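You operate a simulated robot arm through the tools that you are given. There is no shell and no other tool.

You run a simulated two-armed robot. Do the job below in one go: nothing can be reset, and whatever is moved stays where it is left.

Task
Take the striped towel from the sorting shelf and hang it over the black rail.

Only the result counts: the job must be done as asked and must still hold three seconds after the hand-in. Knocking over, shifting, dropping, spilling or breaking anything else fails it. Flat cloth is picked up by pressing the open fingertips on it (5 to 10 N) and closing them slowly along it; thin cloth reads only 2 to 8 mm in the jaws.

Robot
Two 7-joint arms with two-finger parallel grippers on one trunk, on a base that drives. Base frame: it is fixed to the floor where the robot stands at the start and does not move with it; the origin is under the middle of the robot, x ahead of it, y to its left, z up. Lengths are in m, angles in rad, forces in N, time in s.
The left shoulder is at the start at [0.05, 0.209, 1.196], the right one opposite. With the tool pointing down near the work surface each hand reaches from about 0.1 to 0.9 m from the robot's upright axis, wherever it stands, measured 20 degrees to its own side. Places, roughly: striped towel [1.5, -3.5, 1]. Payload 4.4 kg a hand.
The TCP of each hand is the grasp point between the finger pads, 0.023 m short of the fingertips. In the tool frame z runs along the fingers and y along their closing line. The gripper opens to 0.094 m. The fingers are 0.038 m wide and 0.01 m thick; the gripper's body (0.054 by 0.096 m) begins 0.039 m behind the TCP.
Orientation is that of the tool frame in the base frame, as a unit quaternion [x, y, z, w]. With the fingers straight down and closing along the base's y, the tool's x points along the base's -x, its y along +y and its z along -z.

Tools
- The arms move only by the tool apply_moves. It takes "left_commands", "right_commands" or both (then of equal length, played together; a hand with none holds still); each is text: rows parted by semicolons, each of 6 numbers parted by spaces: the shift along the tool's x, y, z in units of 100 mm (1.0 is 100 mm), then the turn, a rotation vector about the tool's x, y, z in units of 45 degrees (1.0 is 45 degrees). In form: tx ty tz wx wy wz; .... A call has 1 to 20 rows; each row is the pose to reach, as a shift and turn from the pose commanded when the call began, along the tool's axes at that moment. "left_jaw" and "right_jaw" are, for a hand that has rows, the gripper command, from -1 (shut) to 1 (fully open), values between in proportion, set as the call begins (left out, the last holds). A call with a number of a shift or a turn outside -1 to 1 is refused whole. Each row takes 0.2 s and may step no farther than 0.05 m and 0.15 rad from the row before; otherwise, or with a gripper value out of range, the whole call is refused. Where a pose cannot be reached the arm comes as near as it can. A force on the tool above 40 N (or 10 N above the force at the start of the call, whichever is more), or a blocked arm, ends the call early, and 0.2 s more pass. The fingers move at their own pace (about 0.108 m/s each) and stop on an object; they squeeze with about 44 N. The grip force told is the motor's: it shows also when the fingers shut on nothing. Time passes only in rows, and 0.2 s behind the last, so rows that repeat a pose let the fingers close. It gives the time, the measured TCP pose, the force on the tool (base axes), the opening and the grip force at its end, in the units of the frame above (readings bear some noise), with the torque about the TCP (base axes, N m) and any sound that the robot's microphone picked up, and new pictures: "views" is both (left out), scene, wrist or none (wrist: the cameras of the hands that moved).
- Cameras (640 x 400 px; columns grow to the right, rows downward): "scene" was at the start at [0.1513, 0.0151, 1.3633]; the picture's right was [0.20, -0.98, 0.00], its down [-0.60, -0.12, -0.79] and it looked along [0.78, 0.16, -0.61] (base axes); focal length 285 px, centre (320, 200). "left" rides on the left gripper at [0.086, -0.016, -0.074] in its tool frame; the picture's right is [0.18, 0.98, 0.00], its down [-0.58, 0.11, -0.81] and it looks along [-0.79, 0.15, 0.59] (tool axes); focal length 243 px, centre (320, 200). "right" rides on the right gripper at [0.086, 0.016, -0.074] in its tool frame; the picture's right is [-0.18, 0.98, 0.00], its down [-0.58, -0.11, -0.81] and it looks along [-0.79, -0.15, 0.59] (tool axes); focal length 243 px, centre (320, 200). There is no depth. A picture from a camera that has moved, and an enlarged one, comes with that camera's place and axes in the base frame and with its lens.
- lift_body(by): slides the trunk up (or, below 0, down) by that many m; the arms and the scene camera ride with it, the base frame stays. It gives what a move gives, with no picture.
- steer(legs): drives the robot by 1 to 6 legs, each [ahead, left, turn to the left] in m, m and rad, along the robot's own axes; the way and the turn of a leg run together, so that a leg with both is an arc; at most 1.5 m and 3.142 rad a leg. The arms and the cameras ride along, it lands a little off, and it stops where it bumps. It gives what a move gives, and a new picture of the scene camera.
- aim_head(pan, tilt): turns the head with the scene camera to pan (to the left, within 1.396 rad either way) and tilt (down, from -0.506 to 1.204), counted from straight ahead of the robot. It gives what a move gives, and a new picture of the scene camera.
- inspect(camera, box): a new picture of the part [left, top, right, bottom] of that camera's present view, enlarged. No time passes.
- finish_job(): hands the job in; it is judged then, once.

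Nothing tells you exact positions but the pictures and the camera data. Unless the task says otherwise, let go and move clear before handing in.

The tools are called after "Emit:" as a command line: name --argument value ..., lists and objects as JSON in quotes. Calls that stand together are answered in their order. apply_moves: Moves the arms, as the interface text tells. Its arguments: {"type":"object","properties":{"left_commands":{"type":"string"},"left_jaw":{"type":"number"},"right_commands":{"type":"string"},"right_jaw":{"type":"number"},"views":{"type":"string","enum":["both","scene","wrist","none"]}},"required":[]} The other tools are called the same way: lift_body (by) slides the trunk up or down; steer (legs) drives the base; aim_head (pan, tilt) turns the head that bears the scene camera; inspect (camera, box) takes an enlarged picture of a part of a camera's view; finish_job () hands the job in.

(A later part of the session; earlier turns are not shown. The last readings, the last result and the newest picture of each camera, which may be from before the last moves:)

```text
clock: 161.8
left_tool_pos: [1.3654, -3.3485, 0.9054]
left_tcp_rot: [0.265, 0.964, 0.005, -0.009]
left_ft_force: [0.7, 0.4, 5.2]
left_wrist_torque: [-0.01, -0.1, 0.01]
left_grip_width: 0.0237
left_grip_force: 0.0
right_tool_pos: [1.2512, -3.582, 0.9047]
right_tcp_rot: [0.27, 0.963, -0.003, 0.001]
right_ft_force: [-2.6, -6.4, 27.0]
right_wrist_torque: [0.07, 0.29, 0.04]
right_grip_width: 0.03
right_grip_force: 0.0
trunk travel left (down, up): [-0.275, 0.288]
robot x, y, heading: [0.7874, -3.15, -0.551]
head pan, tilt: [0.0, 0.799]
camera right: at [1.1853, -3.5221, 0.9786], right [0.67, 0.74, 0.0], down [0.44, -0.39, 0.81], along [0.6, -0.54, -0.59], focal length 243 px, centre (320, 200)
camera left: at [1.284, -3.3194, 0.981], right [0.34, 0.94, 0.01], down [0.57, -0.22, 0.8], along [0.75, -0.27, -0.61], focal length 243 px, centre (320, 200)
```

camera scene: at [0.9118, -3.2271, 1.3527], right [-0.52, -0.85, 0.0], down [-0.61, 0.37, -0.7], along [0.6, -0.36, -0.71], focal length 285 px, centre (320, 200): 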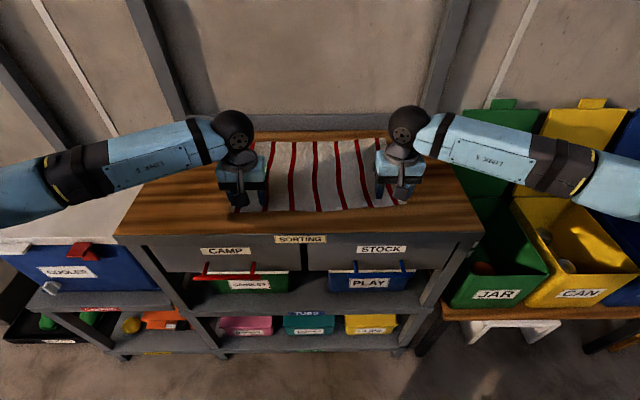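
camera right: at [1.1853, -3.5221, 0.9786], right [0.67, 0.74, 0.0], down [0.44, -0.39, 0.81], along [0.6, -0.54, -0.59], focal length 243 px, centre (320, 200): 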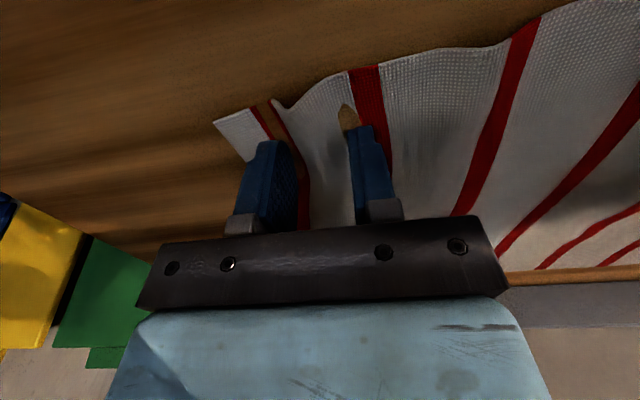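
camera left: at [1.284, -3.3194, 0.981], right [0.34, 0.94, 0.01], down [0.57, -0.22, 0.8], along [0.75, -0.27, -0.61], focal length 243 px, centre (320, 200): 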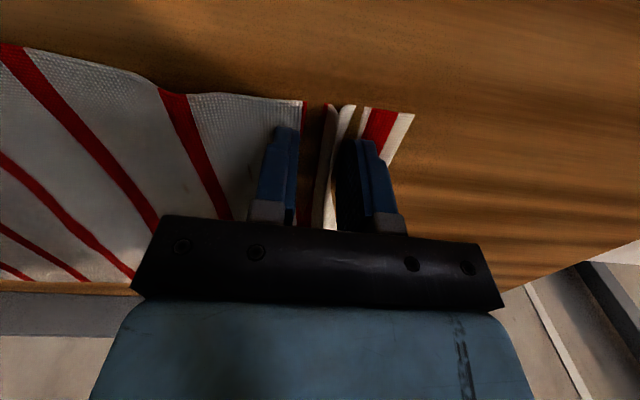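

Folds are forming in both grippers. I'll ease the right-hand pressure and keep closing.

Emit:
apply_moves --left_commands "0 0 0.003 0 0 0; 0 -0.02 0.003 0 0 0; 0 -0.03 0.003 0 0 0" --right_commands "0 0 -0.01 0 0 0; 0 0.02 -0.01 0 0 0; 0 0.04 -0.01 0 0 0" --left_jaw -0.7 --right_jaw -0.55 --views "wrist"

```text
clock: 162.6
left_tool_pos: [1.3646, -3.3506, 0.905]
left_tcp_rot: [0.265, 0.964, 0.005, -0.008]
left_ft_force: [0.0, 0.2, 1.4]
left_wrist_torque: [0.01, 0.0, 0.02]
left_grip_width: 0.0141
left_grip_force: 0.0
right_tool_pos: [1.2542, -3.5776, 0.9043]
right_tcp_rot: [0.27, 0.963, -0.002, -0.001]
right_ft_force: [-5.6, -2.8, 19.1]
right_wrist_torque: [0.02, 0.23, 0.01]
right_grip_width: 0.0212
right_grip_force: 0.0
trunk travel left (down, up): [-0.275, 0.288]
robot x, y, heading: [0.7935, -3.1491, -0.55]
head pan, tilt: [0.0, 0.799]
camera right: at [1.189, -3.5185, 0.9788], right [0.67, 0.74, -0.01], down [0.44, -0.39, 0.81], along [0.6, -0.54, -0.59], focal length 243 px, centre (320, 200)
camera left: at [1.2823, -3.3214, 0.9812], right [0.34, 0.94, 0.01], down [0.57, -0.22, 0.8], along [0.75, -0.27, -0.61], focal length 243 px, centre (320, 200)
```

right: 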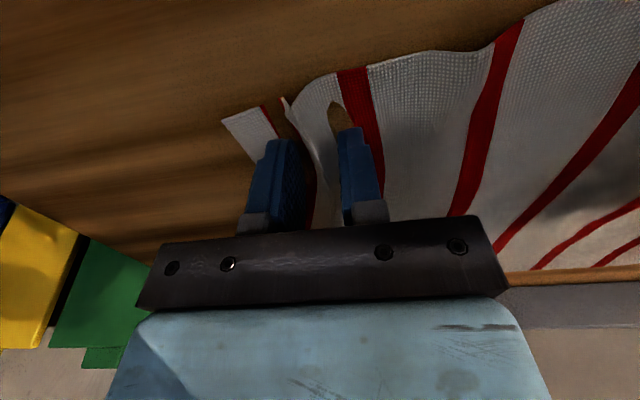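
left: 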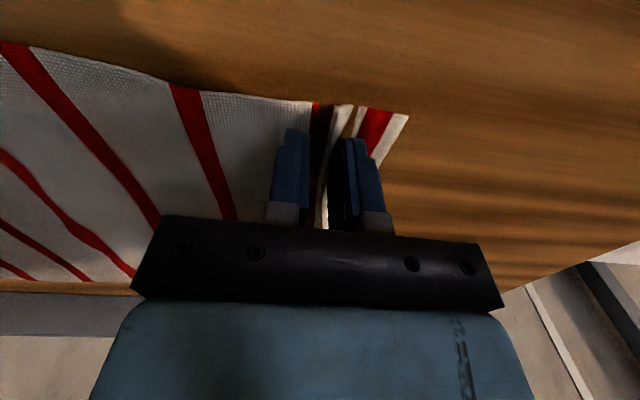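

Both folds are well formed between the fingers. I'll close both jaws fully.

Emit:
apply_moves --left_commands "0 0 0.005 0 0 0; 0 0 0.005 0 0 0; 0 0 0.005 0 0 0" --right_commands "0 0.01 -0.005 0 0 0; 0 0.02 -0.005 0 0 0; 0 0.02 -0.005 0 0 0" --left_jaw -1 --right_jaw -0.75 --views "none"

Emit:
apply_moves --left_commands "0 0 0 0 0 0; 0 0 0 0 0 0; 0 0 0 0 0 0" --right_commands "0 0.01 0 0 0 0; 0 0.02 0 0 0 0; 0 0.02 0 0 0 0; " --left_jaw -1 --right_jaw -1 --views "wrist"

```text
clock: 163.4
left_tool_pos: [1.3644, -3.3522, 0.9039]
left_tcp_rot: [0.265, 0.964, 0.005, -0.008]
left_ft_force: [-0.5, 1.1, 6.7]
left_wrist_torque: [-0.01, -0.05, 0.05]
left_grip_width: 0.0027
left_grip_force: 43.9
right_tool_pos: [1.2556, -3.5759, 0.9036]
right_tcp_rot: [0.27, 0.963, -0.002, 0.0]
right_ft_force: [0.3, -1.3, 10.7]
right_wrist_torque: [-0.04, 0.09, 0.01]
right_grip_width: 0.0109
right_grip_force: 0.1
trunk travel left (down, up): [-0.275, 0.288]
robot x, y, heading: [0.787, -3.1505, -0.545]
head pan, tilt: [0.0, 0.799]
```

```text
clock: 164.2
left_tool_pos: [1.3659, -3.3509, 0.9052]
left_tcp_rot: [0.265, 0.964, 0.005, -0.009]
left_ft_force: [-1.9, 2.0, 10.2]
left_wrist_torque: [0.01, -0.05, 0.02]
left_grip_width: 0.0023
left_grip_force: 44.4
right_tool_pos: [1.2572, -3.5737, 0.9054]
right_tcp_rot: [0.27, 0.963, -0.002, -0.002]
right_ft_force: [-1.1, -1.4, 3.4]
right_wrist_torque: [0.02, 0.06, -0.04]
right_grip_width: 0.0025
right_grip_force: 43.8
trunk travel left (down, up): [-0.275, 0.288]
robot x, y, heading: [0.7901, -3.1516, -0.55]
head pan, tilt: [0.0, 0.799]
camera right: at [1.191, -3.5142, 0.9792], right [0.67, 0.74, -0.01], down [0.44, -0.39, 0.81], along [0.6, -0.54, -0.59], focal length 243 px, centre (320, 200)
camera left: at [1.283, -3.3216, 0.981], right [0.34, 0.94, 0.01], down [0.57, -0.21, 0.8], along [0.75, -0.27, -0.61], focal length 243 px, centre (320, 200)
```

right: 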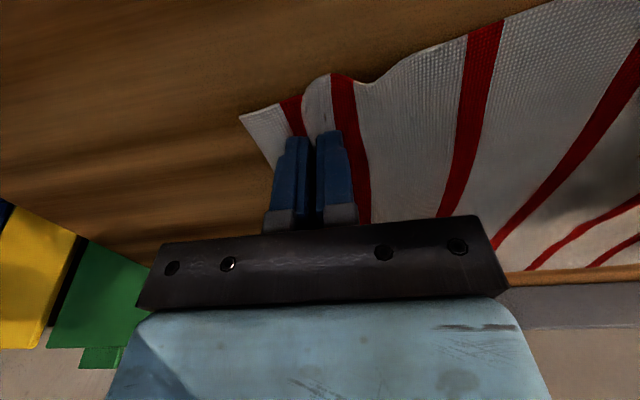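
left: 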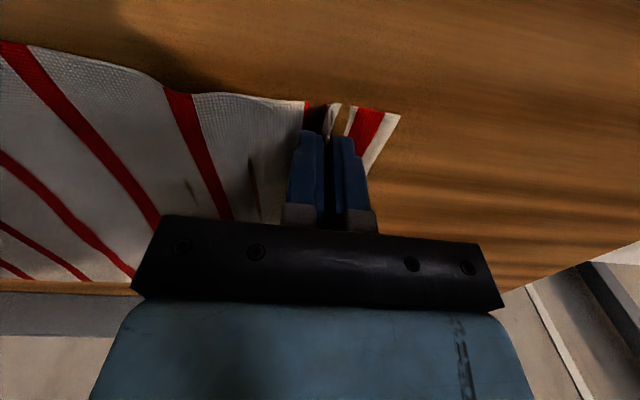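

Both jaws read about 2.5 mm with cloth between them. I'll lift slowly and check that the towel comes along.

Emit:
apply_moves --left_commands "0 0 -0.15 0 0 0; 0 0 -0.3 0 0 0; 0 0 -0.45 0 0 0; 0 0 -0.6 0 0 0; 0 0 -0.6 0 0 0" --right_commands "0 0 -0.15 0 0 0; 0 0 -0.3 0 0 0; 0 0 -0.45 0 0 0; 0 0 -0.6 0 0 0; 0 0 -0.6 0 0 0" --views "both"

```text
clock: 165.4
left_tool_pos: [1.3681, -3.3515, 0.9629]
left_tcp_rot: [0.265, 0.964, 0.005, -0.01]
left_ft_force: [0.5, 0.0, -0.1]
left_wrist_torque: [-0.02, 0.04, 0.0]
left_grip_width: 0.0025
left_grip_force: 44.1
right_tool_pos: [1.2581, -3.575, 0.9654]
right_tcp_rot: [0.27, 0.963, -0.001, -0.002]
right_ft_force: [0.4, 0.0, -0.2]
right_wrist_torque: [-0.01, -0.03, 0.02]
right_grip_width: 0.0026
right_grip_force: 44.2
trunk travel left (down, up): [-0.275, 0.288]
robot x, y, heading: [0.7889, -3.1473, -0.545]
head pan, tilt: [0.0, 0.799]
camera scene: at [0.9157, -3.229, 1.3513], right [-0.52, -0.85, 0.0], down [-0.61, 0.37, -0.7], along [0.6, -0.36, -0.72], focal length 285 px, centre (320, 200)
camera right: at [1.1917, -3.5159, 1.04], right [0.67, 0.74, -0.01], down [0.44, -0.39, 0.81], along [0.6, -0.54, -0.59], focal length 243 px, centre (320, 200)
camera left: at [1.2856, -3.3208, 1.0397], right [0.34, 0.94, 0.01], down [0.57, -0.22, 0.79], along [0.75, -0.27, -0.61], focal length 243 px, centre (320, 200)
```

scene: 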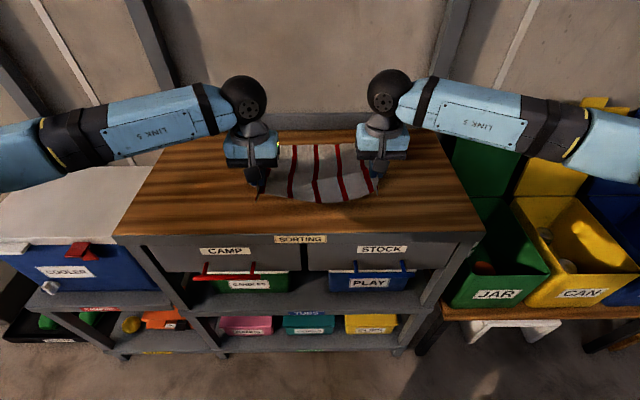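
right: 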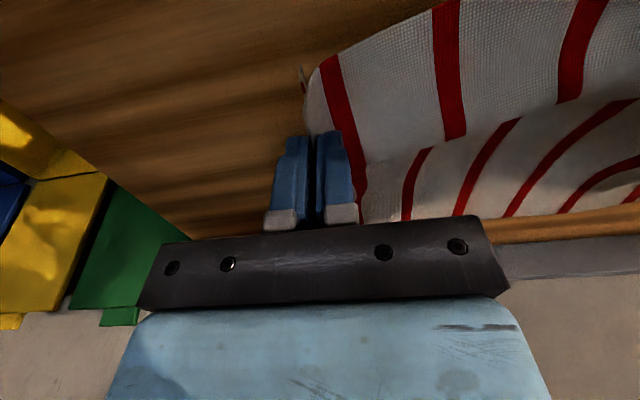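
left: 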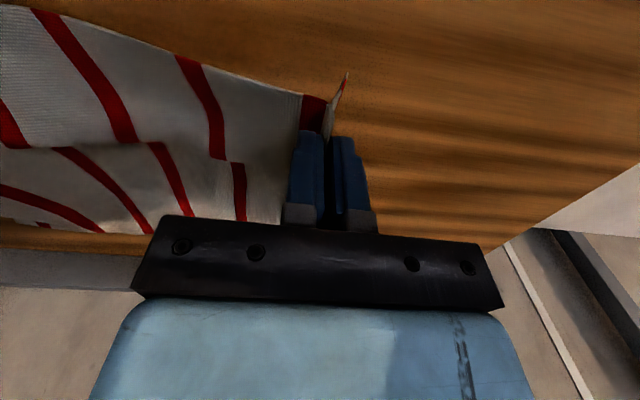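

The towel is securely held and lifting evenly. I'll raise it further until it hangs clear of the shelf.

Emit:
apply_moves --left_commands "0 0 -0.25 0 0 0; 0 0 -0.5 0 0 0; 0 0 -0.75 0 0 0; 0 0 -1 0 0 0" --right_commands "0 0 -0.25 0 0 0; 0 0 -0.5 0 0 0; 0 0 -0.75 0 0 0; 0 0 -1 0 0 0" --views "none"

Emit:
apply_moves --left_commands "0 0 -0.25 0 0 0; 0 0 -0.5 0 0 0; 0 0 -0.75 0 0 0; 0 0 -1 0 0 0" --right_commands "0 0 -0.25 0 0 0; 0 0 -0.5 0 0 0; 0 0 -0.75 0 0 0; 0 0 -1 0 0 0" --views "both"

```text
clock: 166.4
left_tool_pos: [1.3692, -3.3521, 1.0609]
left_tcp_rot: [0.264, 0.964, 0.005, -0.01]
left_ft_force: [-0.8, 0.7, -0.2]
left_wrist_torque: [-0.04, 0.01, 0.04]
left_grip_width: 0.0025
left_grip_force: 44.2
right_tool_pos: [1.2589, -3.5744, 1.0667]
right_tcp_rot: [0.27, 0.963, -0.003, -0.002]
right_ft_force: [1.3, 0.0, -0.8]
right_wrist_torque: [0.0, -0.02, 0.02]
right_grip_width: 0.0027
right_grip_force: 43.5
trunk travel left (down, up): [-0.275, 0.288]
robot x, y, heading: [0.7879, -3.1486, -0.548]
head pan, tilt: [0.0, 0.799]
```

```text
clock: 167.4
left_tool_pos: [1.3705, -3.3544, 1.1639]
left_tcp_rot: [0.266, 0.964, 0.006, -0.009]
left_ft_force: [0.1, -0.1, -0.4]
left_wrist_torque: [-0.03, 0.04, -0.01]
left_grip_width: 0.0021
left_grip_force: 43.8
right_tool_pos: [1.2584, -3.5728, 1.1662]
right_tcp_rot: [0.27, 0.963, -0.002, -0.002]
right_ft_force: [0.8, -0.2, 0.5]
right_wrist_torque: [-0.01, 0.03, 0.0]
right_grip_width: 0.0024
right_grip_force: 43.9
trunk travel left (down, up): [-0.275, 0.288]
robot x, y, heading: [0.7895, -3.1515, -0.541]
head pan, tilt: [0.0, 0.799]
camera scene: at [0.9147, -3.2285, 1.3514], right [-0.52, -0.85, 0.0], down [-0.61, 0.37, -0.7], along [0.6, -0.36, -0.72], focal length 285 px, centre (320, 200)
camera right: at [1.1929, -3.5141, 1.2406], right [0.67, 0.74, -0.01], down [0.44, -0.39, 0.81], along [0.6, -0.54, -0.59], focal length 243 px, centre (320, 200)
camera left: at [1.2881, -3.3248, 1.2404], right [0.34, 0.94, 0.01], down [0.57, -0.22, 0.79], along [0.75, -0.27, -0.61], focal length 243 px, centre (320, 200)
```

scene: 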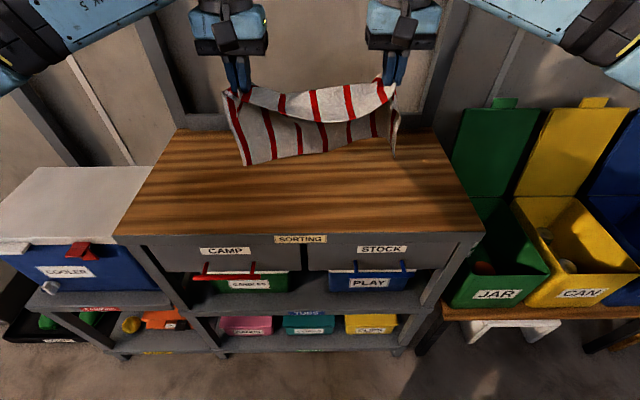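
right: 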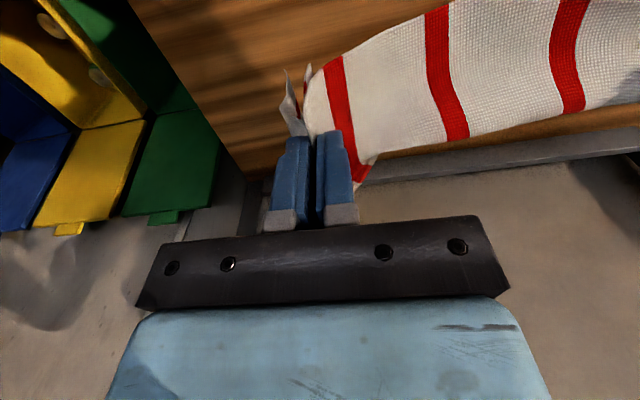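
left: 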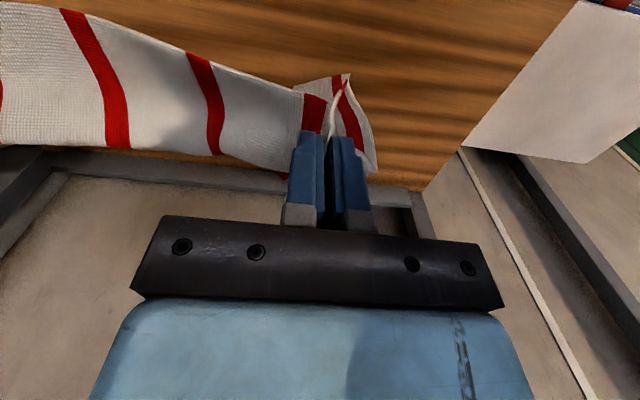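

The towel hangs from both hands and is clear of everything. I'll spread the hands slightly to take out slack, lift a bit more and pull back toward me.

Emit:
apply_moves --left_commands "0.2 0.05 -0.2 0 0 0; 0.4 0.1 -0.4 0 0 0; 0.7 0.12 -0.5 0 0 0; 1 0.12 -0.5 0 0 0" --right_commands "0.2 -0.05 -0.2 0 0 0; 0.4 -0.1 -0.4 0 0 0; 0.7 -0.12 -0.5 0 0 0; 1 -0.12 -0.5 0 0 0" --views "both"

```text
clock: 168.4
left_tool_pos: [1.2907, -3.2955, 1.2159]
left_tcp_rot: [0.265, 0.964, 0.005, -0.008]
left_ft_force: [-1.2, -2.4, -0.7]
left_wrist_torque: [-0.05, 0.0, -0.04]
left_grip_width: 0.0024
left_grip_force: 44.7
right_tool_pos: [1.167, -3.5305, 1.2138]
right_tcp_rot: [0.27, 0.963, -0.002, -0.001]
right_ft_force: [1.6, 2.4, 0.1]
right_wrist_torque: [0.03, -0.01, 0.02]
right_grip_width: 0.0025
right_grip_force: 44.0
trunk travel left (down, up): [-0.275, 0.288]
robot x, y, heading: [0.7869, -3.1476, -0.546]
head pan, tilt: [0.0, 0.799]
camera scene: at [0.9144, -3.2288, 1.3515], right [-0.52, -0.85, 0.0], down [-0.61, 0.37, -0.7], along [0.6, -0.36, -0.72], focal length 285 px, centre (320, 200)
camera right: at [1.1014, -3.4719, 1.2882], right [0.67, 0.74, 0.0], down [0.44, -0.39, 0.81], along [0.6, -0.54, -0.59], focal length 243 px, centre (320, 200)
camera left: at [1.2074, -3.2652, 1.2923], right [0.34, 0.94, 0.01], down [0.57, -0.22, 0.79], along [0.75, -0.27, -0.61], focal length 243 px, centre (320, 200)
```

scene: 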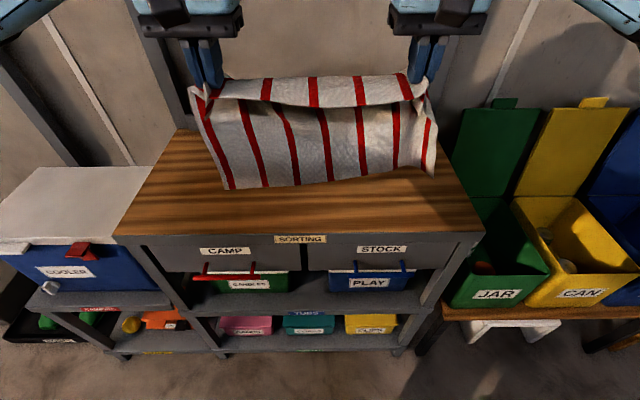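
right: 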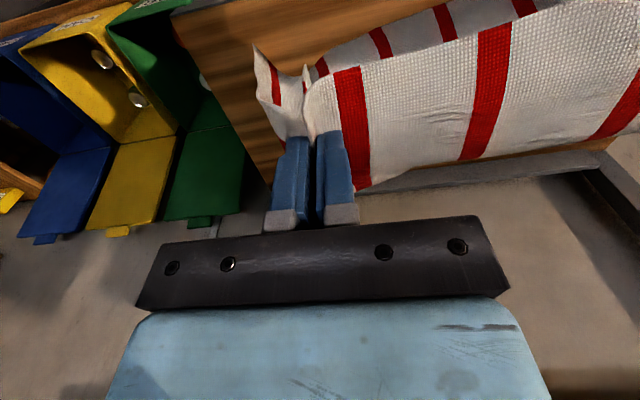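
left: 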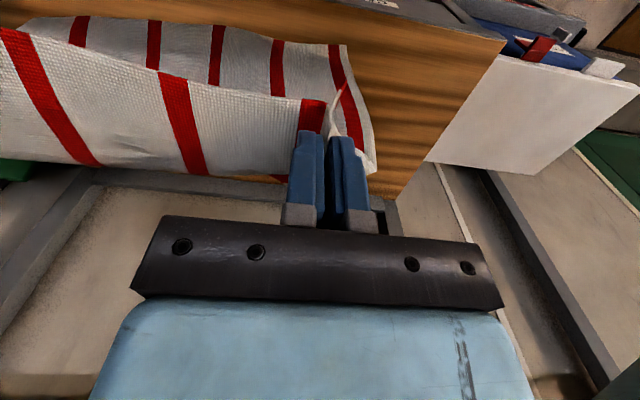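

The towel is taut between the hands. I'll back away from the shelf before reorienting the grippers.

Emit:
steer --legs '[[-0.3, 0, 0]]'

Emit:
apply_moves --left_commands "0 0 0 0 -0.16 0; 0 0 0 0 -0.32 0; 0 0 0 0 -0.48 0; 0 0 0 0 -0.64 0; 0 0 0 0 -0.8 0; 0 0 0 0 -0.96 0" --right_commands "0 0 0 0 -0.16 0; 0 0 0 0 -0.32 0; 0 0 0 0 -0.48 0; 0 0 0 0 -0.64 0; 0 0 0 0 -0.8 0; 0 0 0 0 -0.96 0" --views "scene"

```text
clock: 170.4
left_tool_pos: [1.0276, -3.1381, 1.2165]
left_tcp_rot: [0.269, 0.963, 0.005, -0.01]
left_ft_force: [-1.6, -2.3, -0.6]
left_wrist_torque: [-0.07, 0.05, -0.04]
left_grip_width: 0.0023
left_grip_force: 44.5
right_tool_pos: [0.9034, -3.3732, 1.2125]
right_tcp_rot: [0.273, 0.962, -0.003, -0.002]
right_ft_force: [0.3, 1.9, -0.2]
right_wrist_torque: [0.04, -0.03, 0.02]
right_grip_width: 0.0025
right_grip_force: 44.4
trunk travel left (down, up): [-0.275, 0.288]
robot x, y, heading: [0.5308, -2.991, -0.552]
head pan, tilt: [0.0, 0.799]
camera scene: at [0.6529, -3.0695, 1.3514], right [-0.53, -0.85, 0.0], down [-0.61, 0.38, -0.7], along [0.59, -0.37, -0.72], focal length 285 px, centre (320, 200)
```

scene: 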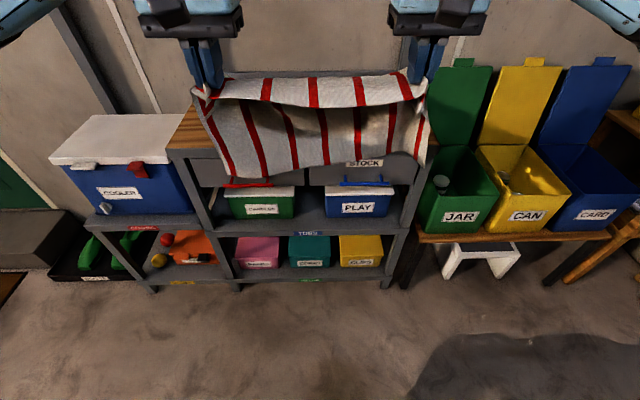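

```text
clock: 171.8
left_tool_pos: [1.0274, -3.1386, 1.2161]
left_tcp_rot: [0.252, 0.898, -0.095, 0.347]
left_ft_force: [-1.7, -1.1, -0.5]
left_wrist_torque: [0.02, 0.05, -0.06]
left_grip_width: 0.0021
left_grip_force: 43.5
right_tool_pos: [0.9059, -3.3736, 1.2129]
right_tcp_rot: [0.254, 0.894, -0.103, 0.354]
right_ft_force: [0.5, 0.5, -0.1]
right_wrist_torque: [0.02, -0.01, 0.02]
right_grip_width: 0.0025
right_grip_force: 44.3
trunk travel left (down, up): [-0.275, 0.288]
robot x, y, heading: [0.5245, -2.9871, -0.557]
head pan, tilt: [0.0, 0.799]
camera scene: at [0.6526, -3.0694, 1.3515], right [-0.53, -0.85, 0.0], down [-0.61, 0.38, -0.7], along [0.59, -0.37, -0.72], focal length 285 px, centre (320, 200)
```

scene: 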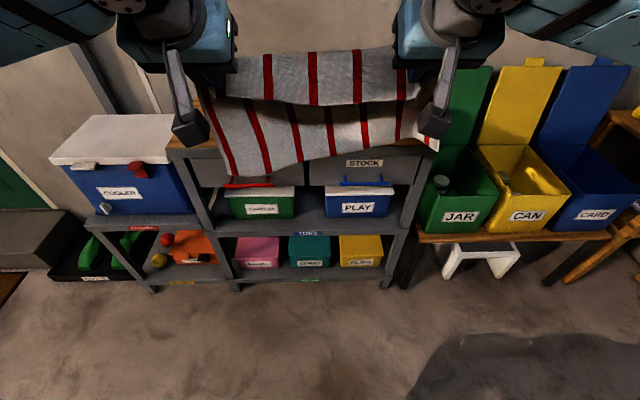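

Grippers are now pitched about 42° forward-down with the towel hanging well. I'll slide right past the bins and start turning toward the rail board.

Emit:
steer --legs '[[0, -1.0, 0], [0, 0, 0.8]]'

```text
clock: 183.2
left_tool_pos: [0.4525, -3.595, 1.2148]
left_tcp_rot: [-0.125, 0.926, 0.05, 0.354]
left_ft_force: [0.8, -0.9, 0.8]
left_wrist_torque: [-0.02, 0.0, -0.13]
left_grip_width: 0.0025
left_grip_force: 44.3
right_tool_pos: [0.5391, -3.8446, 1.2136]
right_tcp_rot: [-0.121, 0.922, 0.045, 0.364]
right_ft_force: [-0.4, 1.8, 0.3]
right_wrist_torque: [0.04, 0.01, -0.03]
right_grip_width: 0.0026
right_grip_force: 44.3
trunk travel left (down, up): [-0.275, 0.288]
robot x, y, heading: [0.0063, -3.8572, 0.264]
head pan, tilt: [0.0, 0.799]
camera scene: at [0.1438, -3.8194, 1.3514], right [0.26, -0.97, 0.0], down [-0.69, -0.18, -0.7], along [0.67, 0.18, -0.72], focal length 285 px, centre (320, 200)
```

scene: 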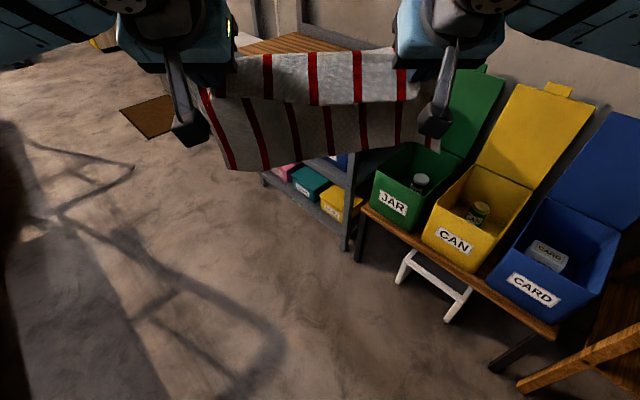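

On track. Next I'll move a bit further from the board row and complete the turn to face the rails.

Emit:
steer --legs '[[0.15, -0.17, 0], [0, 0, 0.766]]'

Emit:
lift_body --by -0.2

Emit:
aim_head --pan 0.8 --tilt 0.35

```text
clock: 187.3
left_tool_pos: [0.3352, -3.4847, 1.2146]
left_tcp_rot: [-0.462, 0.812, 0.179, 0.309]
left_ft_force: [1.8, -1.1, 0.0]
left_wrist_torque: [-0.02, -0.02, -0.12]
left_grip_width: 0.0022
left_grip_force: 44.2
right_tool_pos: [0.5714, -3.605, 1.2133]
right_tcp_rot: [-0.458, 0.81, 0.178, 0.32]
right_ft_force: [-1.1, 0.1, 0.3]
right_wrist_torque: [0.0, 0.04, -0.03]
right_grip_width: 0.0026
right_grip_force: 43.9
trunk travel left (down, up): [-0.275, 0.288]
robot x, y, heading: [0.1901, -3.9863, 1.027]
head pan, tilt: [0.0, 0.799]
camera scene: at [0.2664, -3.8599, 1.3514], right [0.86, -0.52, 0.0], down [-0.37, -0.61, -0.7], along [0.36, 0.6, -0.72], focal length 285 px, centre (320, 200)
```

scene: 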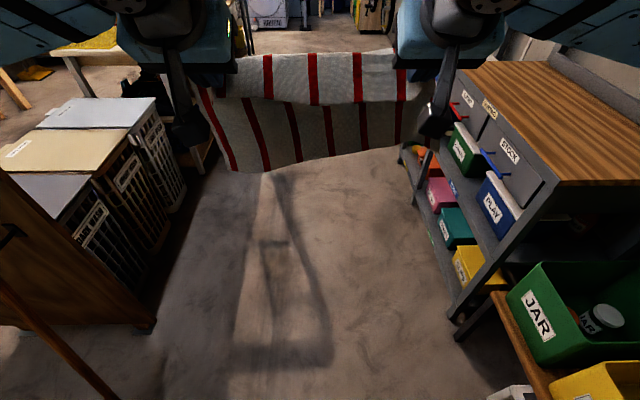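

```text
clock: 189.5
left_tool_pos: [0.3346, -3.4835, 1.0156]
left_tcp_rot: [-0.462, 0.812, 0.179, 0.31]
left_ft_force: [1.6, -1.2, 0.2]
left_wrist_torque: [-0.02, -0.02, -0.1]
left_grip_width: 0.0024
left_grip_force: 44.1
right_tool_pos: [0.5706, -3.6044, 1.0134]
right_tcp_rot: [-0.457, 0.81, 0.179, 0.321]
right_ft_force: [-1.6, 0.0, -0.1]
right_wrist_torque: [0.02, 0.04, -0.04]
right_grip_width: 0.0023
right_grip_force: 44.2
trunk travel left (down, up): [-0.075, 0.488]
robot x, y, heading: [0.1915, -3.9823, 1.026]
head pan, tilt: [0.0, 0.799]
```

```text
clock: 190.6
left_tool_pos: [0.3353, -3.485, 1.0143]
left_tcp_rot: [-0.462, 0.812, 0.179, 0.309]
left_ft_force: [1.4, -0.5, -0.1]
left_wrist_torque: [0.02, 0.0, -0.08]
left_grip_width: 0.0026
left_grip_force: 44.4
right_tool_pos: [0.5714, -3.6038, 1.0131]
right_tcp_rot: [-0.457, 0.81, 0.178, 0.321]
right_ft_force: [-1.5, 1.4, 0.3]
right_wrist_torque: [0.0, 0.04, -0.04]
right_grip_width: 0.0024
right_grip_force: 44.1
trunk travel left (down, up): [-0.075, 0.488]
robot x, y, heading: [0.1858, -3.9855, 1.023]
head pan, tilt: [0.799, 0.351]
camera scene: at [0.2013, -3.8389, 1.191], right [0.97, 0.25, 0.0], down [0.09, -0.33, -0.94], along [-0.24, 0.91, -0.34], focal length 285 px, centre (320, 200)
```

scene: 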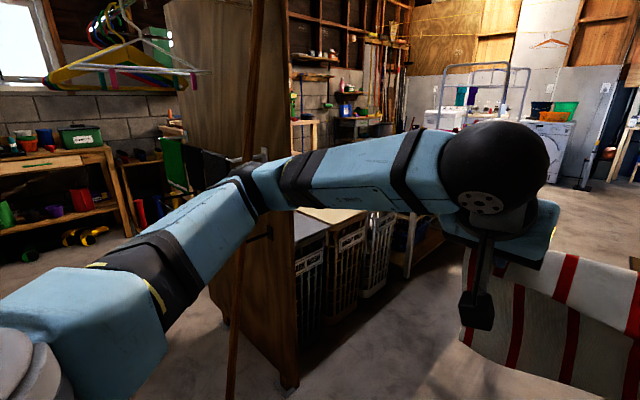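

The arms are below the hanger level now but only just, so I'll lower them a bit more, back toward the roller door, and then slide left in front of the rail.

Emit:
lift_body --by -0.07

Emit:
apply_moves --left_commands "0.2 0 0.22 0 0 0; 0.4 0 0.45 0 0 0" --right_commands "0.2 0 0.22 0 0 0; 0.4 0 0.45 0 0 0" --views "none"

Emit:
steer --legs '[[-0.24, 0, 0], [0, 0.35, 0]]'

```text
clock: 191.7
left_tool_pos: [0.334, -3.4852, 0.9448]
left_tcp_rot: [-0.461, 0.812, 0.18, 0.31]
left_ft_force: [2.7, 0.1, -1.1]
left_wrist_torque: [0.0, -0.02, -0.12]
left_grip_width: 0.0024
left_grip_force: 44.1
right_tool_pos: [0.5707, -3.6033, 0.9418]
right_tcp_rot: [-0.457, 0.81, 0.178, 0.321]
right_ft_force: [-1.1, 0.6, -0.3]
right_wrist_torque: [0.01, 0.02, -0.01]
right_grip_width: 0.0023
right_grip_force: 44.3
trunk travel left (down, up): [-0.005, 0.558]
robot x, y, heading: [0.1937, -3.9827, 1.022]
head pan, tilt: [0.799, 0.351]
```

```text
clock: 192.3
left_tool_pos: [0.3352, -3.4828, 0.885]
left_tcp_rot: [-0.461, 0.812, 0.18, 0.31]
left_ft_force: [0.7, -0.9, 0.4]
left_wrist_torque: [-0.02, -0.01, -0.06]
left_grip_width: 0.0024
left_grip_force: 43.9
right_tool_pos: [0.571, -3.5988, 0.8819]
right_tcp_rot: [-0.457, 0.81, 0.178, 0.321]
right_ft_force: [-0.5, -0.2, 0.3]
right_wrist_torque: [0.01, 0.02, -0.02]
right_grip_width: 0.0025
right_grip_force: 44.4
trunk travel left (down, up): [-0.005, 0.558]
robot x, y, heading: [0.1886, -3.9883, 1.028]
head pan, tilt: [0.799, 0.351]
```

```text
clock: 197.3
left_tool_pos: [-0.0804, -3.5107, 0.8861]
left_tcp_rot: [-0.456, 0.815, 0.176, 0.31]
left_ft_force: [1.4, 0.2, -1.1]
left_wrist_torque: [-0.03, -0.02, -0.07]
left_grip_width: 0.0025
left_grip_force: 44.3
right_tool_pos: [0.1546, -3.6331, 0.8828]
right_tcp_rot: [-0.452, 0.813, 0.176, 0.322]
right_ft_force: [-0.4, 0.2, 0.7]
right_wrist_torque: [-0.01, 0.0, -0.01]
right_grip_width: 0.0022
right_grip_force: 43.8
trunk travel left (down, up): [-0.005, 0.558]
robot x, y, heading: [-0.2307, -4.0119, 1.014]
head pan, tilt: [0.799, 0.351]
camera scene: at [-0.2185, -3.8656, 1.121], right [0.97, 0.24, 0.0], down [0.08, -0.33, -0.94], along [-0.22, 0.91, -0.34], focal length 285 px, centre (320, 200)
```

scene: 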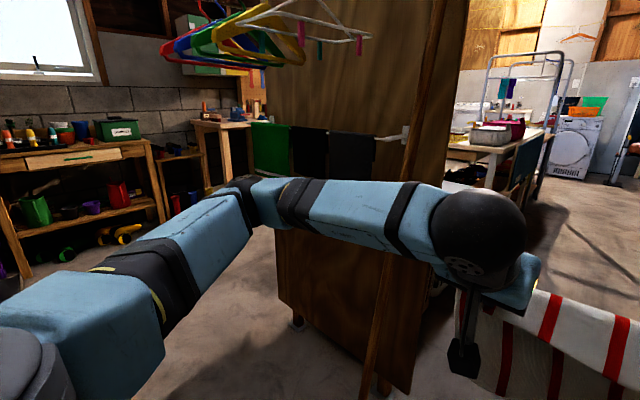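

Clear so far: the arm passes in front of the wooden pole and below the hangers. I'll continue left in two steps.

Emit:
steer --legs '[[0, 0.4, 0.01]]'

Emit:
aim_head --pan 0.0 --tilt 0.45

```text
clock: 201.4
left_tool_pos: [-0.4251, -3.2975, 0.886]
left_tcp_rot: [-0.457, 0.814, 0.177, 0.311]
left_ft_force: [0.6, -0.7, -0.2]
left_wrist_torque: [-0.03, 0.02, -0.07]
left_grip_width: 0.0024
left_grip_force: 44.1
right_tool_pos: [-0.1897, -3.417, 0.8823]
right_tcp_rot: [-0.453, 0.812, 0.176, 0.322]
right_ft_force: [-1.5, 0.4, -0.1]
right_wrist_torque: [0.0, 0.01, -0.01]
right_grip_width: 0.0024
right_grip_force: 44.0
trunk travel left (down, up): [-0.005, 0.558]
robot x, y, heading: [-0.5767, -3.7974, 1.014]
head pan, tilt: [0.799, 0.351]
camera scene: at [-0.562, -3.652, 1.121], right [0.97, 0.24, 0.0], down [0.08, -0.33, -0.94], along [-0.23, 0.91, -0.34], focal length 285 px, centre (320, 200)
```

scene: 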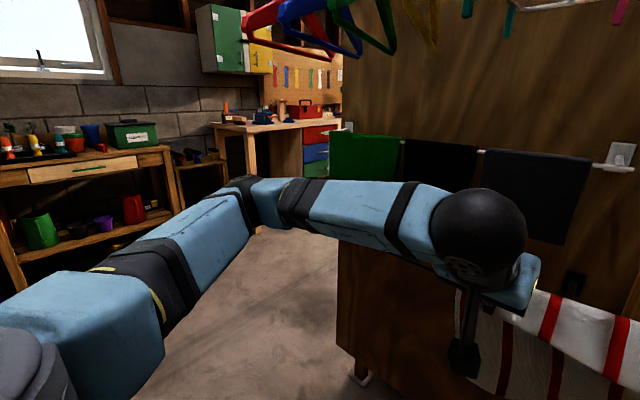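

```text
clock: 202.5
left_tool_pos: [-0.4258, -3.2962, 0.8853]
left_tcp_rot: [-0.458, 0.814, 0.178, 0.31]
left_ft_force: [1.4, -0.1, -0.2]
left_wrist_torque: [-0.02, -0.04, -0.07]
left_grip_width: 0.0023
left_grip_force: 44.3
right_tool_pos: [-0.1892, -3.4167, 0.8817]
right_tcp_rot: [-0.453, 0.813, 0.176, 0.322]
right_ft_force: [-0.9, 0.7, 0.4]
right_wrist_torque: [-0.02, 0.01, -0.02]
right_grip_width: 0.0025
right_grip_force: 44.1
trunk travel left (down, up): [-0.005, 0.558]
robot x, y, heading: [-0.5715, -3.7941, 1.015]
head pan, tilt: [0.0, 0.45]
camera scene: at [-0.491, -3.6642, 1.1118], right [0.85, -0.53, 0.0], down [-0.23, -0.37, -0.9], along [0.47, 0.77, -0.44], focal length 285 px, centre (320, 200)
```

scene: 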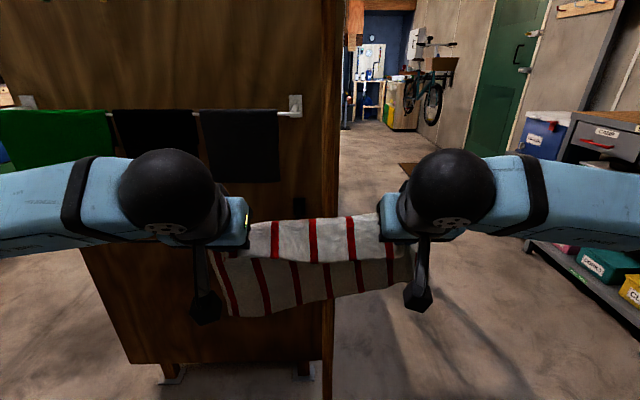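

I'm now next to the rail; its right bracket is visible on the board just right of the hanging dark cloths. I'll slide left another 0.34 m to centre on the rail.

Emit:
steer --legs '[[0, 0.34, 0.015]]'

Emit:
aim_head --pan 0.0 --tilt 0.6

```text
clock: 206.1
left_tool_pos: [-0.7196, -3.1171, 0.8864]
left_tcp_rot: [-0.461, 0.812, 0.178, 0.31]
left_ft_force: [1.0, 0.2, -0.2]
left_wrist_torque: [0.01, 0.01, -0.07]
left_grip_width: 0.0023
left_grip_force: 43.9
right_tool_pos: [-0.4829, -3.2354, 0.8822]
right_tcp_rot: [-0.457, 0.81, 0.178, 0.321]
right_ft_force: [-1.6, -0.2, -0.9]
right_wrist_torque: [0.01, 0.06, -0.02]
right_grip_width: 0.0027
right_grip_force: 43.8
trunk travel left (down, up): [-0.005, 0.558]
robot x, y, heading: [-0.8649, -3.6221, 1.03]
head pan, tilt: [0.0, 0.45]
camera scene: at [-0.7817, -3.486, 1.1118], right [0.86, -0.52, 0.0], down [-0.23, -0.37, -0.9], along [0.47, 0.77, -0.44], focal length 285 px, centre (320, 200)
```

scene: 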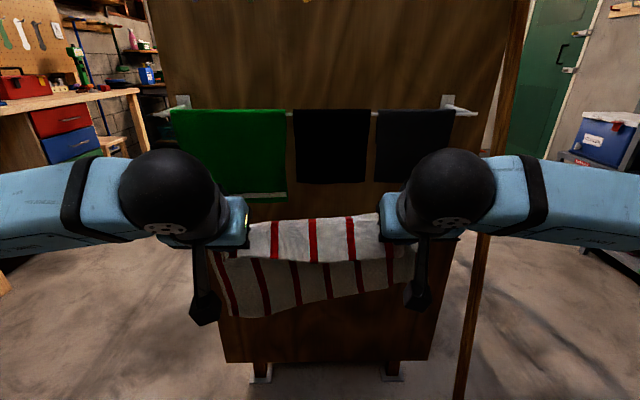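

```text
clock: 206.8
left_tool_pos: [-0.7202, -3.1181, 0.8857]
left_tcp_rot: [-0.461, 0.812, 0.18, 0.31]
left_ft_force: [0.6, -1.5, -1.0]
left_wrist_torque: [0.0, 0.0, -0.04]
left_grip_width: 0.0024
left_grip_force: 44.4
right_tool_pos: [-0.4844, -3.2353, 0.8831]
right_tcp_rot: [-0.457, 0.811, 0.177, 0.32]
right_ft_force: [-1.3, 0.7, 0.1]
right_wrist_torque: [-0.02, 0.0, -0.03]
right_grip_width: 0.0022
right_grip_force: 44.1
trunk travel left (down, up): [-0.005, 0.558]
robot x, y, heading: [-0.8641, -3.6193, 1.024]
head pan, tilt: [0.0, 0.6]
camera scene: at [-0.7835, -3.489, 1.0983], right [0.86, -0.52, 0.0], down [-0.29, -0.48, -0.83], along [0.43, 0.71, -0.56], focal length 285 px, centre (320, 200)
```

scene: 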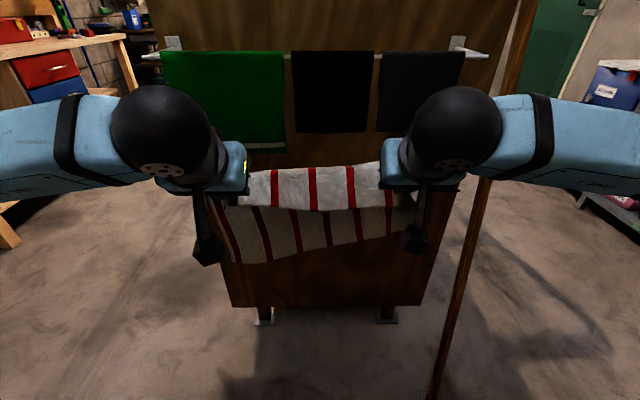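

The towel is centred in front of the board. The black rail should be just behind it; I'll zoom in to locate it precisely.

Emit:
inspect --camera "scene" --box '[200, 130, 480, 305]'

Emit:
inspect --camera "left" --box '[0, 0, 640, 400]'

Emit:
inspect --camera "right" --box '[0, 0, 640, 400]'

```text
2.29 times, centred on (340, 218) of scene
camera zoom: at [-0.7835, -3.489, 1.0983], right [0.86, -0.52, 0.0], down [-0.29, -0.48, -0.83], along [0.43, 0.71, -0.56], focal length 652 px, centre (274, 160)
```

zoom: 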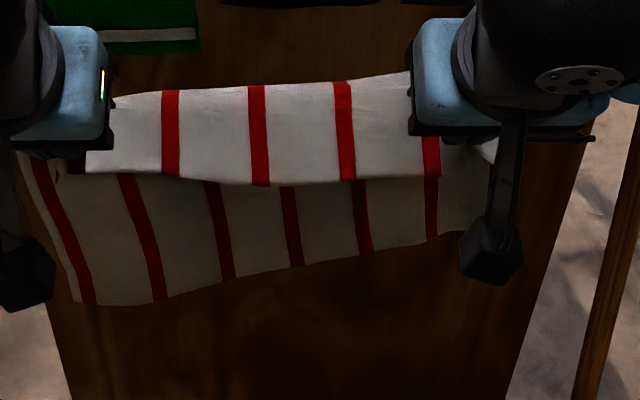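

```text
1.00 times, centred on (320, 200) of left (not enlarged: the box is as wide or as high as the picture)
camera zoom: at [-0.7643, -3.2243, 0.8834], right [-0.92, 0.38, -0.12], down [-0.14, -0.04, 0.99], along [0.38, 0.92, 0.09], focal length 243 px, centre (320, 200)
```

zoom: 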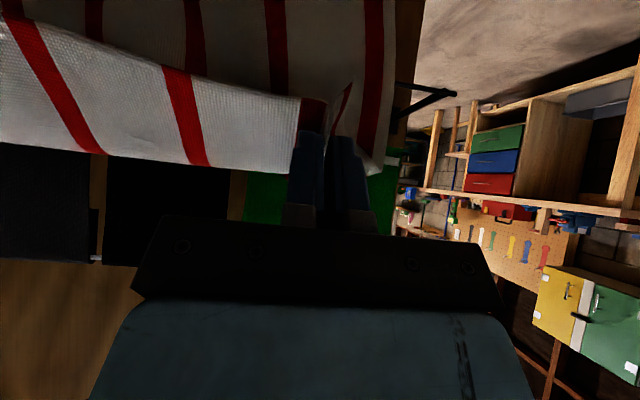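

```text
1.00 times, centred on (320, 200) of right (not enlarged: the box is as wide or as high as the picture)
camera zoom: at [-0.5565, -3.3253, 0.8779], right [-0.77, 0.63, 0.12], down [0.02, -0.16, 0.99], along [0.64, 0.76, 0.11], focal length 243 px, centre (320, 200)
```

zoom: 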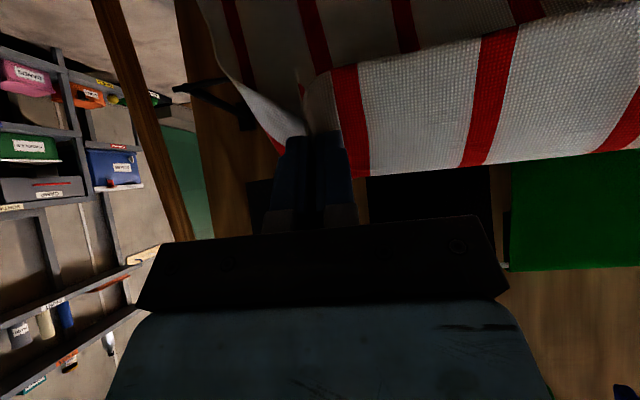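

From the wrist views I compute the rail at z ≈ 0.757, about 0.14 m off the board, spanning well beyond the towel on both sides; the cloths above end about 0.09 m higher. I'll move the held edge forward horizontally to just short of the rail, squaring the towel to it.

Emit:
apply_moves --left_commands "-0.23 0 0.21 0 0 0; -0.46 0 0.43 0 0 0; -0.7 0 0.645 0 0 0; -0.93 0 0.86 0 0 0" --right_commands "-0.19 0 0.18 0 0 0; -0.38 0 0.36 0 0 0; -0.57 0 0.535 0 0 0; -0.77 0 0.714 0 0 0" --views "both"

```text
clock: 207.8
left_tool_pos: [-0.6563, -3.0119, 0.8829]
left_tcp_rot: [-0.46, 0.812, 0.178, 0.31]
left_ft_force: [2.5, -1.0, 0.0]
left_wrist_torque: [0.02, -0.05, -0.11]
left_grip_width: 0.0023
left_grip_force: 44.4
right_tool_pos: [-0.4266, -3.1449, 0.8836]
right_tcp_rot: [-0.456, 0.811, 0.177, 0.321]
right_ft_force: [-2.1, 1.1, -1.3]
right_wrist_torque: [0.03, 0.06, 0.03]
right_grip_width: 0.0025
right_grip_force: 44.3
trunk travel left (down, up): [-0.005, 0.558]
robot x, y, heading: [-0.8636, -3.6168, 1.029]
head pan, tilt: [0.0, 0.6]
camera scene: at [-0.7833, -3.4887, 1.0981], right [0.86, -0.52, 0.0], down [-0.29, -0.48, -0.82], along [0.43, 0.71, -0.57], focal length 285 px, centre (320, 200)
camera right: at [-0.5007, -3.2344, 0.8794], right [-0.77, 0.63, 0.12], down [0.02, -0.16, 0.99], along [0.64, 0.76, 0.11], focal length 243 px, centre (320, 200)
camera left: at [-0.7009, -3.117, 0.881], right [-0.92, 0.39, -0.12], down [-0.14, -0.04, 0.99], along [0.38, 0.92, 0.09], focal length 243 px, centre (320, 200)
```

scene: 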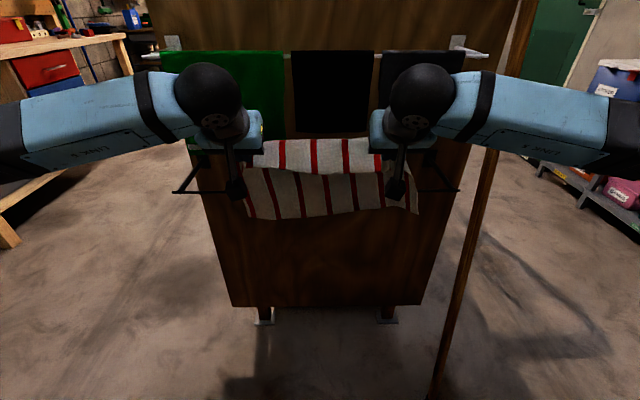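
right: 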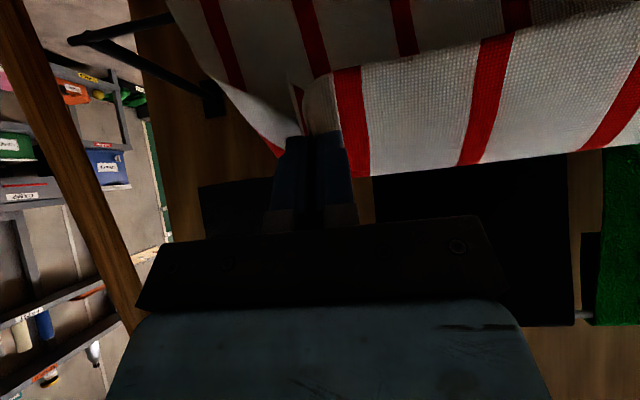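
left: 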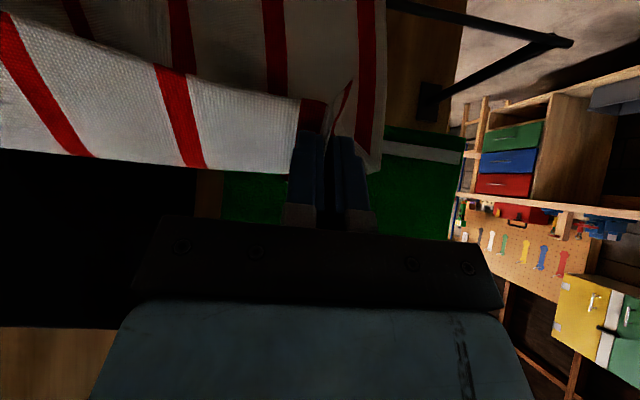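

The rail is now clearly visible at both ends: z ≈ 0.758 and 0.055 m ahead of the fingertips' TCP, square to the towel. Before inserting I'll zoom in on the wrist-camera struts, which must not hit the rail.

Emit:
inspect --camera "scene" --box '[160, 50, 320, 230]'

Emit:
inspect --camera "scene" --box '[320, 50, 480, 230]'

```text
2.22 times, centred on (240, 140) of scene
camera zoom: at [-0.7833, -3.4887, 1.0981], right [0.86, -0.52, 0.0], down [-0.29, -0.48, -0.82], along [0.43, 0.71, -0.57], focal length 634 px, centre (498, 333)
```

zoom: 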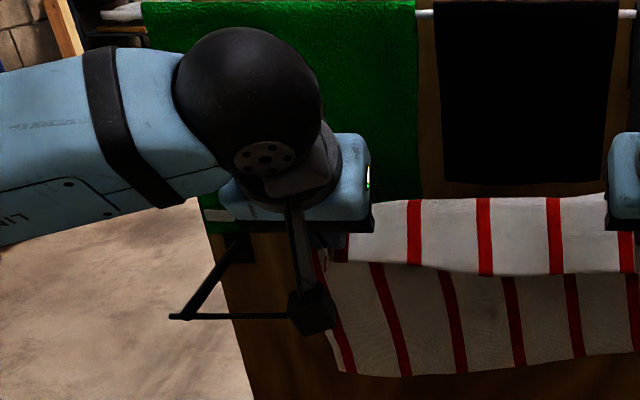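

```text
2.22 times, centred on (400, 140) of scene
camera zoom: at [-0.7833, -3.4887, 1.0981], right [0.86, -0.52, 0.0], down [-0.29, -0.48, -0.82], along [0.43, 0.71, -0.57], focal length 634 px, centre (142, 333)
```

zoom: 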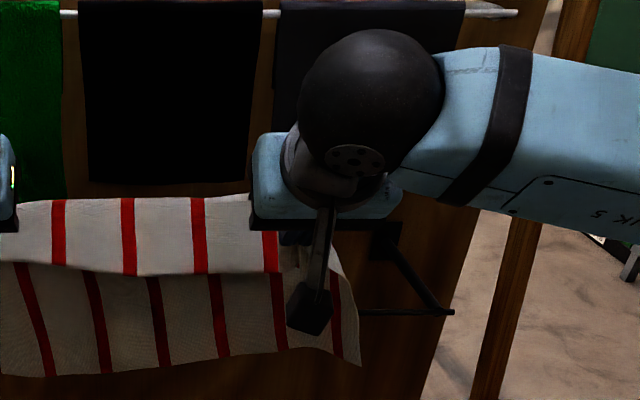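

The strut geometry leaves a workable slot between the fingers and the camera block for the rail. I'll now push both hands forward-down along the finger direction so the held edge passes over the rail, in stages with force checks.

Emit:
apply_moves --left_commands "-0.01 0 0.25 0 0 0; -0.02 0 0.5 0 0 0; -0.02 0 0.75 0 0 0; -0.02 0 1 0 0 0" --right_commands "0 0 0.23 0 0 0; 0 0 0.46 0 0 0; 0 0 0.7 0 0 0; 0 0 0.93 0 0 0" --views "both"

```text
clock: 208.8
left_tool_pos: [-0.619, -2.9503, 0.8082]
left_tcp_rot: [-0.461, 0.812, 0.179, 0.31]
left_ft_force: [1.7, -0.9, -0.1]
left_wrist_torque: [-0.03, -0.02, -0.12]
left_grip_width: 0.0026
left_grip_force: 44.0
right_tool_pos: [-0.3946, -3.0917, 0.8124]
right_tcp_rot: [-0.458, 0.81, 0.178, 0.321]
right_ft_force: [-2.8, 0.5, 0.1]
right_wrist_torque: [0.02, 0.06, -0.01]
right_grip_width: 0.0024
right_grip_force: 44.2
trunk travel left (down, up): [-0.005, 0.558]
robot x, y, heading: [-0.8635, -3.622, 1.026]
head pan, tilt: [0.0, 0.6]
camera scene: at [-0.7833, -3.4887, 1.0982], right [0.86, -0.52, 0.0], down [-0.29, -0.48, -0.82], along [0.43, 0.71, -0.57], focal length 285 px, centre (320, 200)
camera right: at [-0.4687, -3.1803, 0.8091], right [-0.77, 0.62, 0.12], down [0.02, -0.16, 0.99], along [0.64, 0.76, 0.11], focal length 243 px, centre (320, 200)
camera left: at [-0.6646, -3.0562, 0.807], right [-0.92, 0.38, -0.12], down [-0.14, -0.04, 0.99], along [0.38, 0.92, 0.09], focal length 243 px, centre (320, 200)
```

scene: 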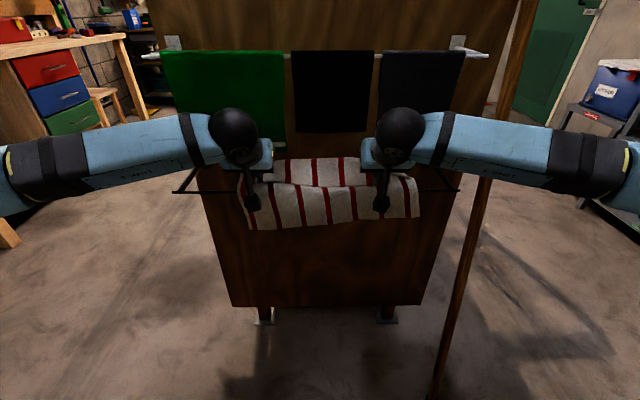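
right: 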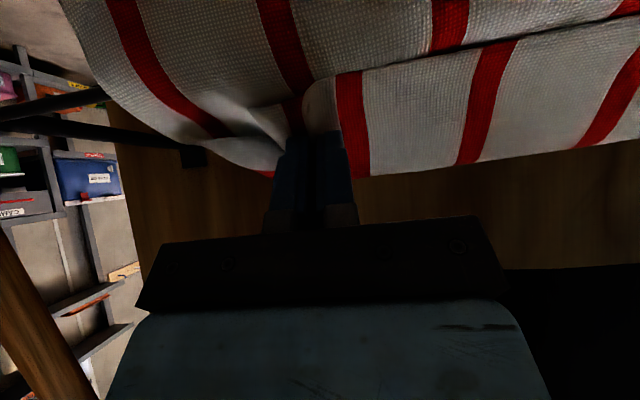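
left: 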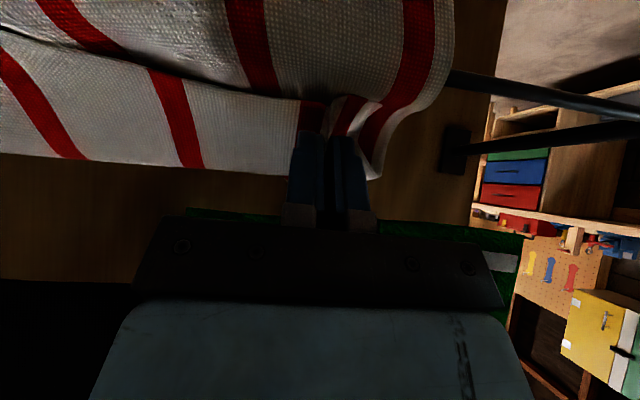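

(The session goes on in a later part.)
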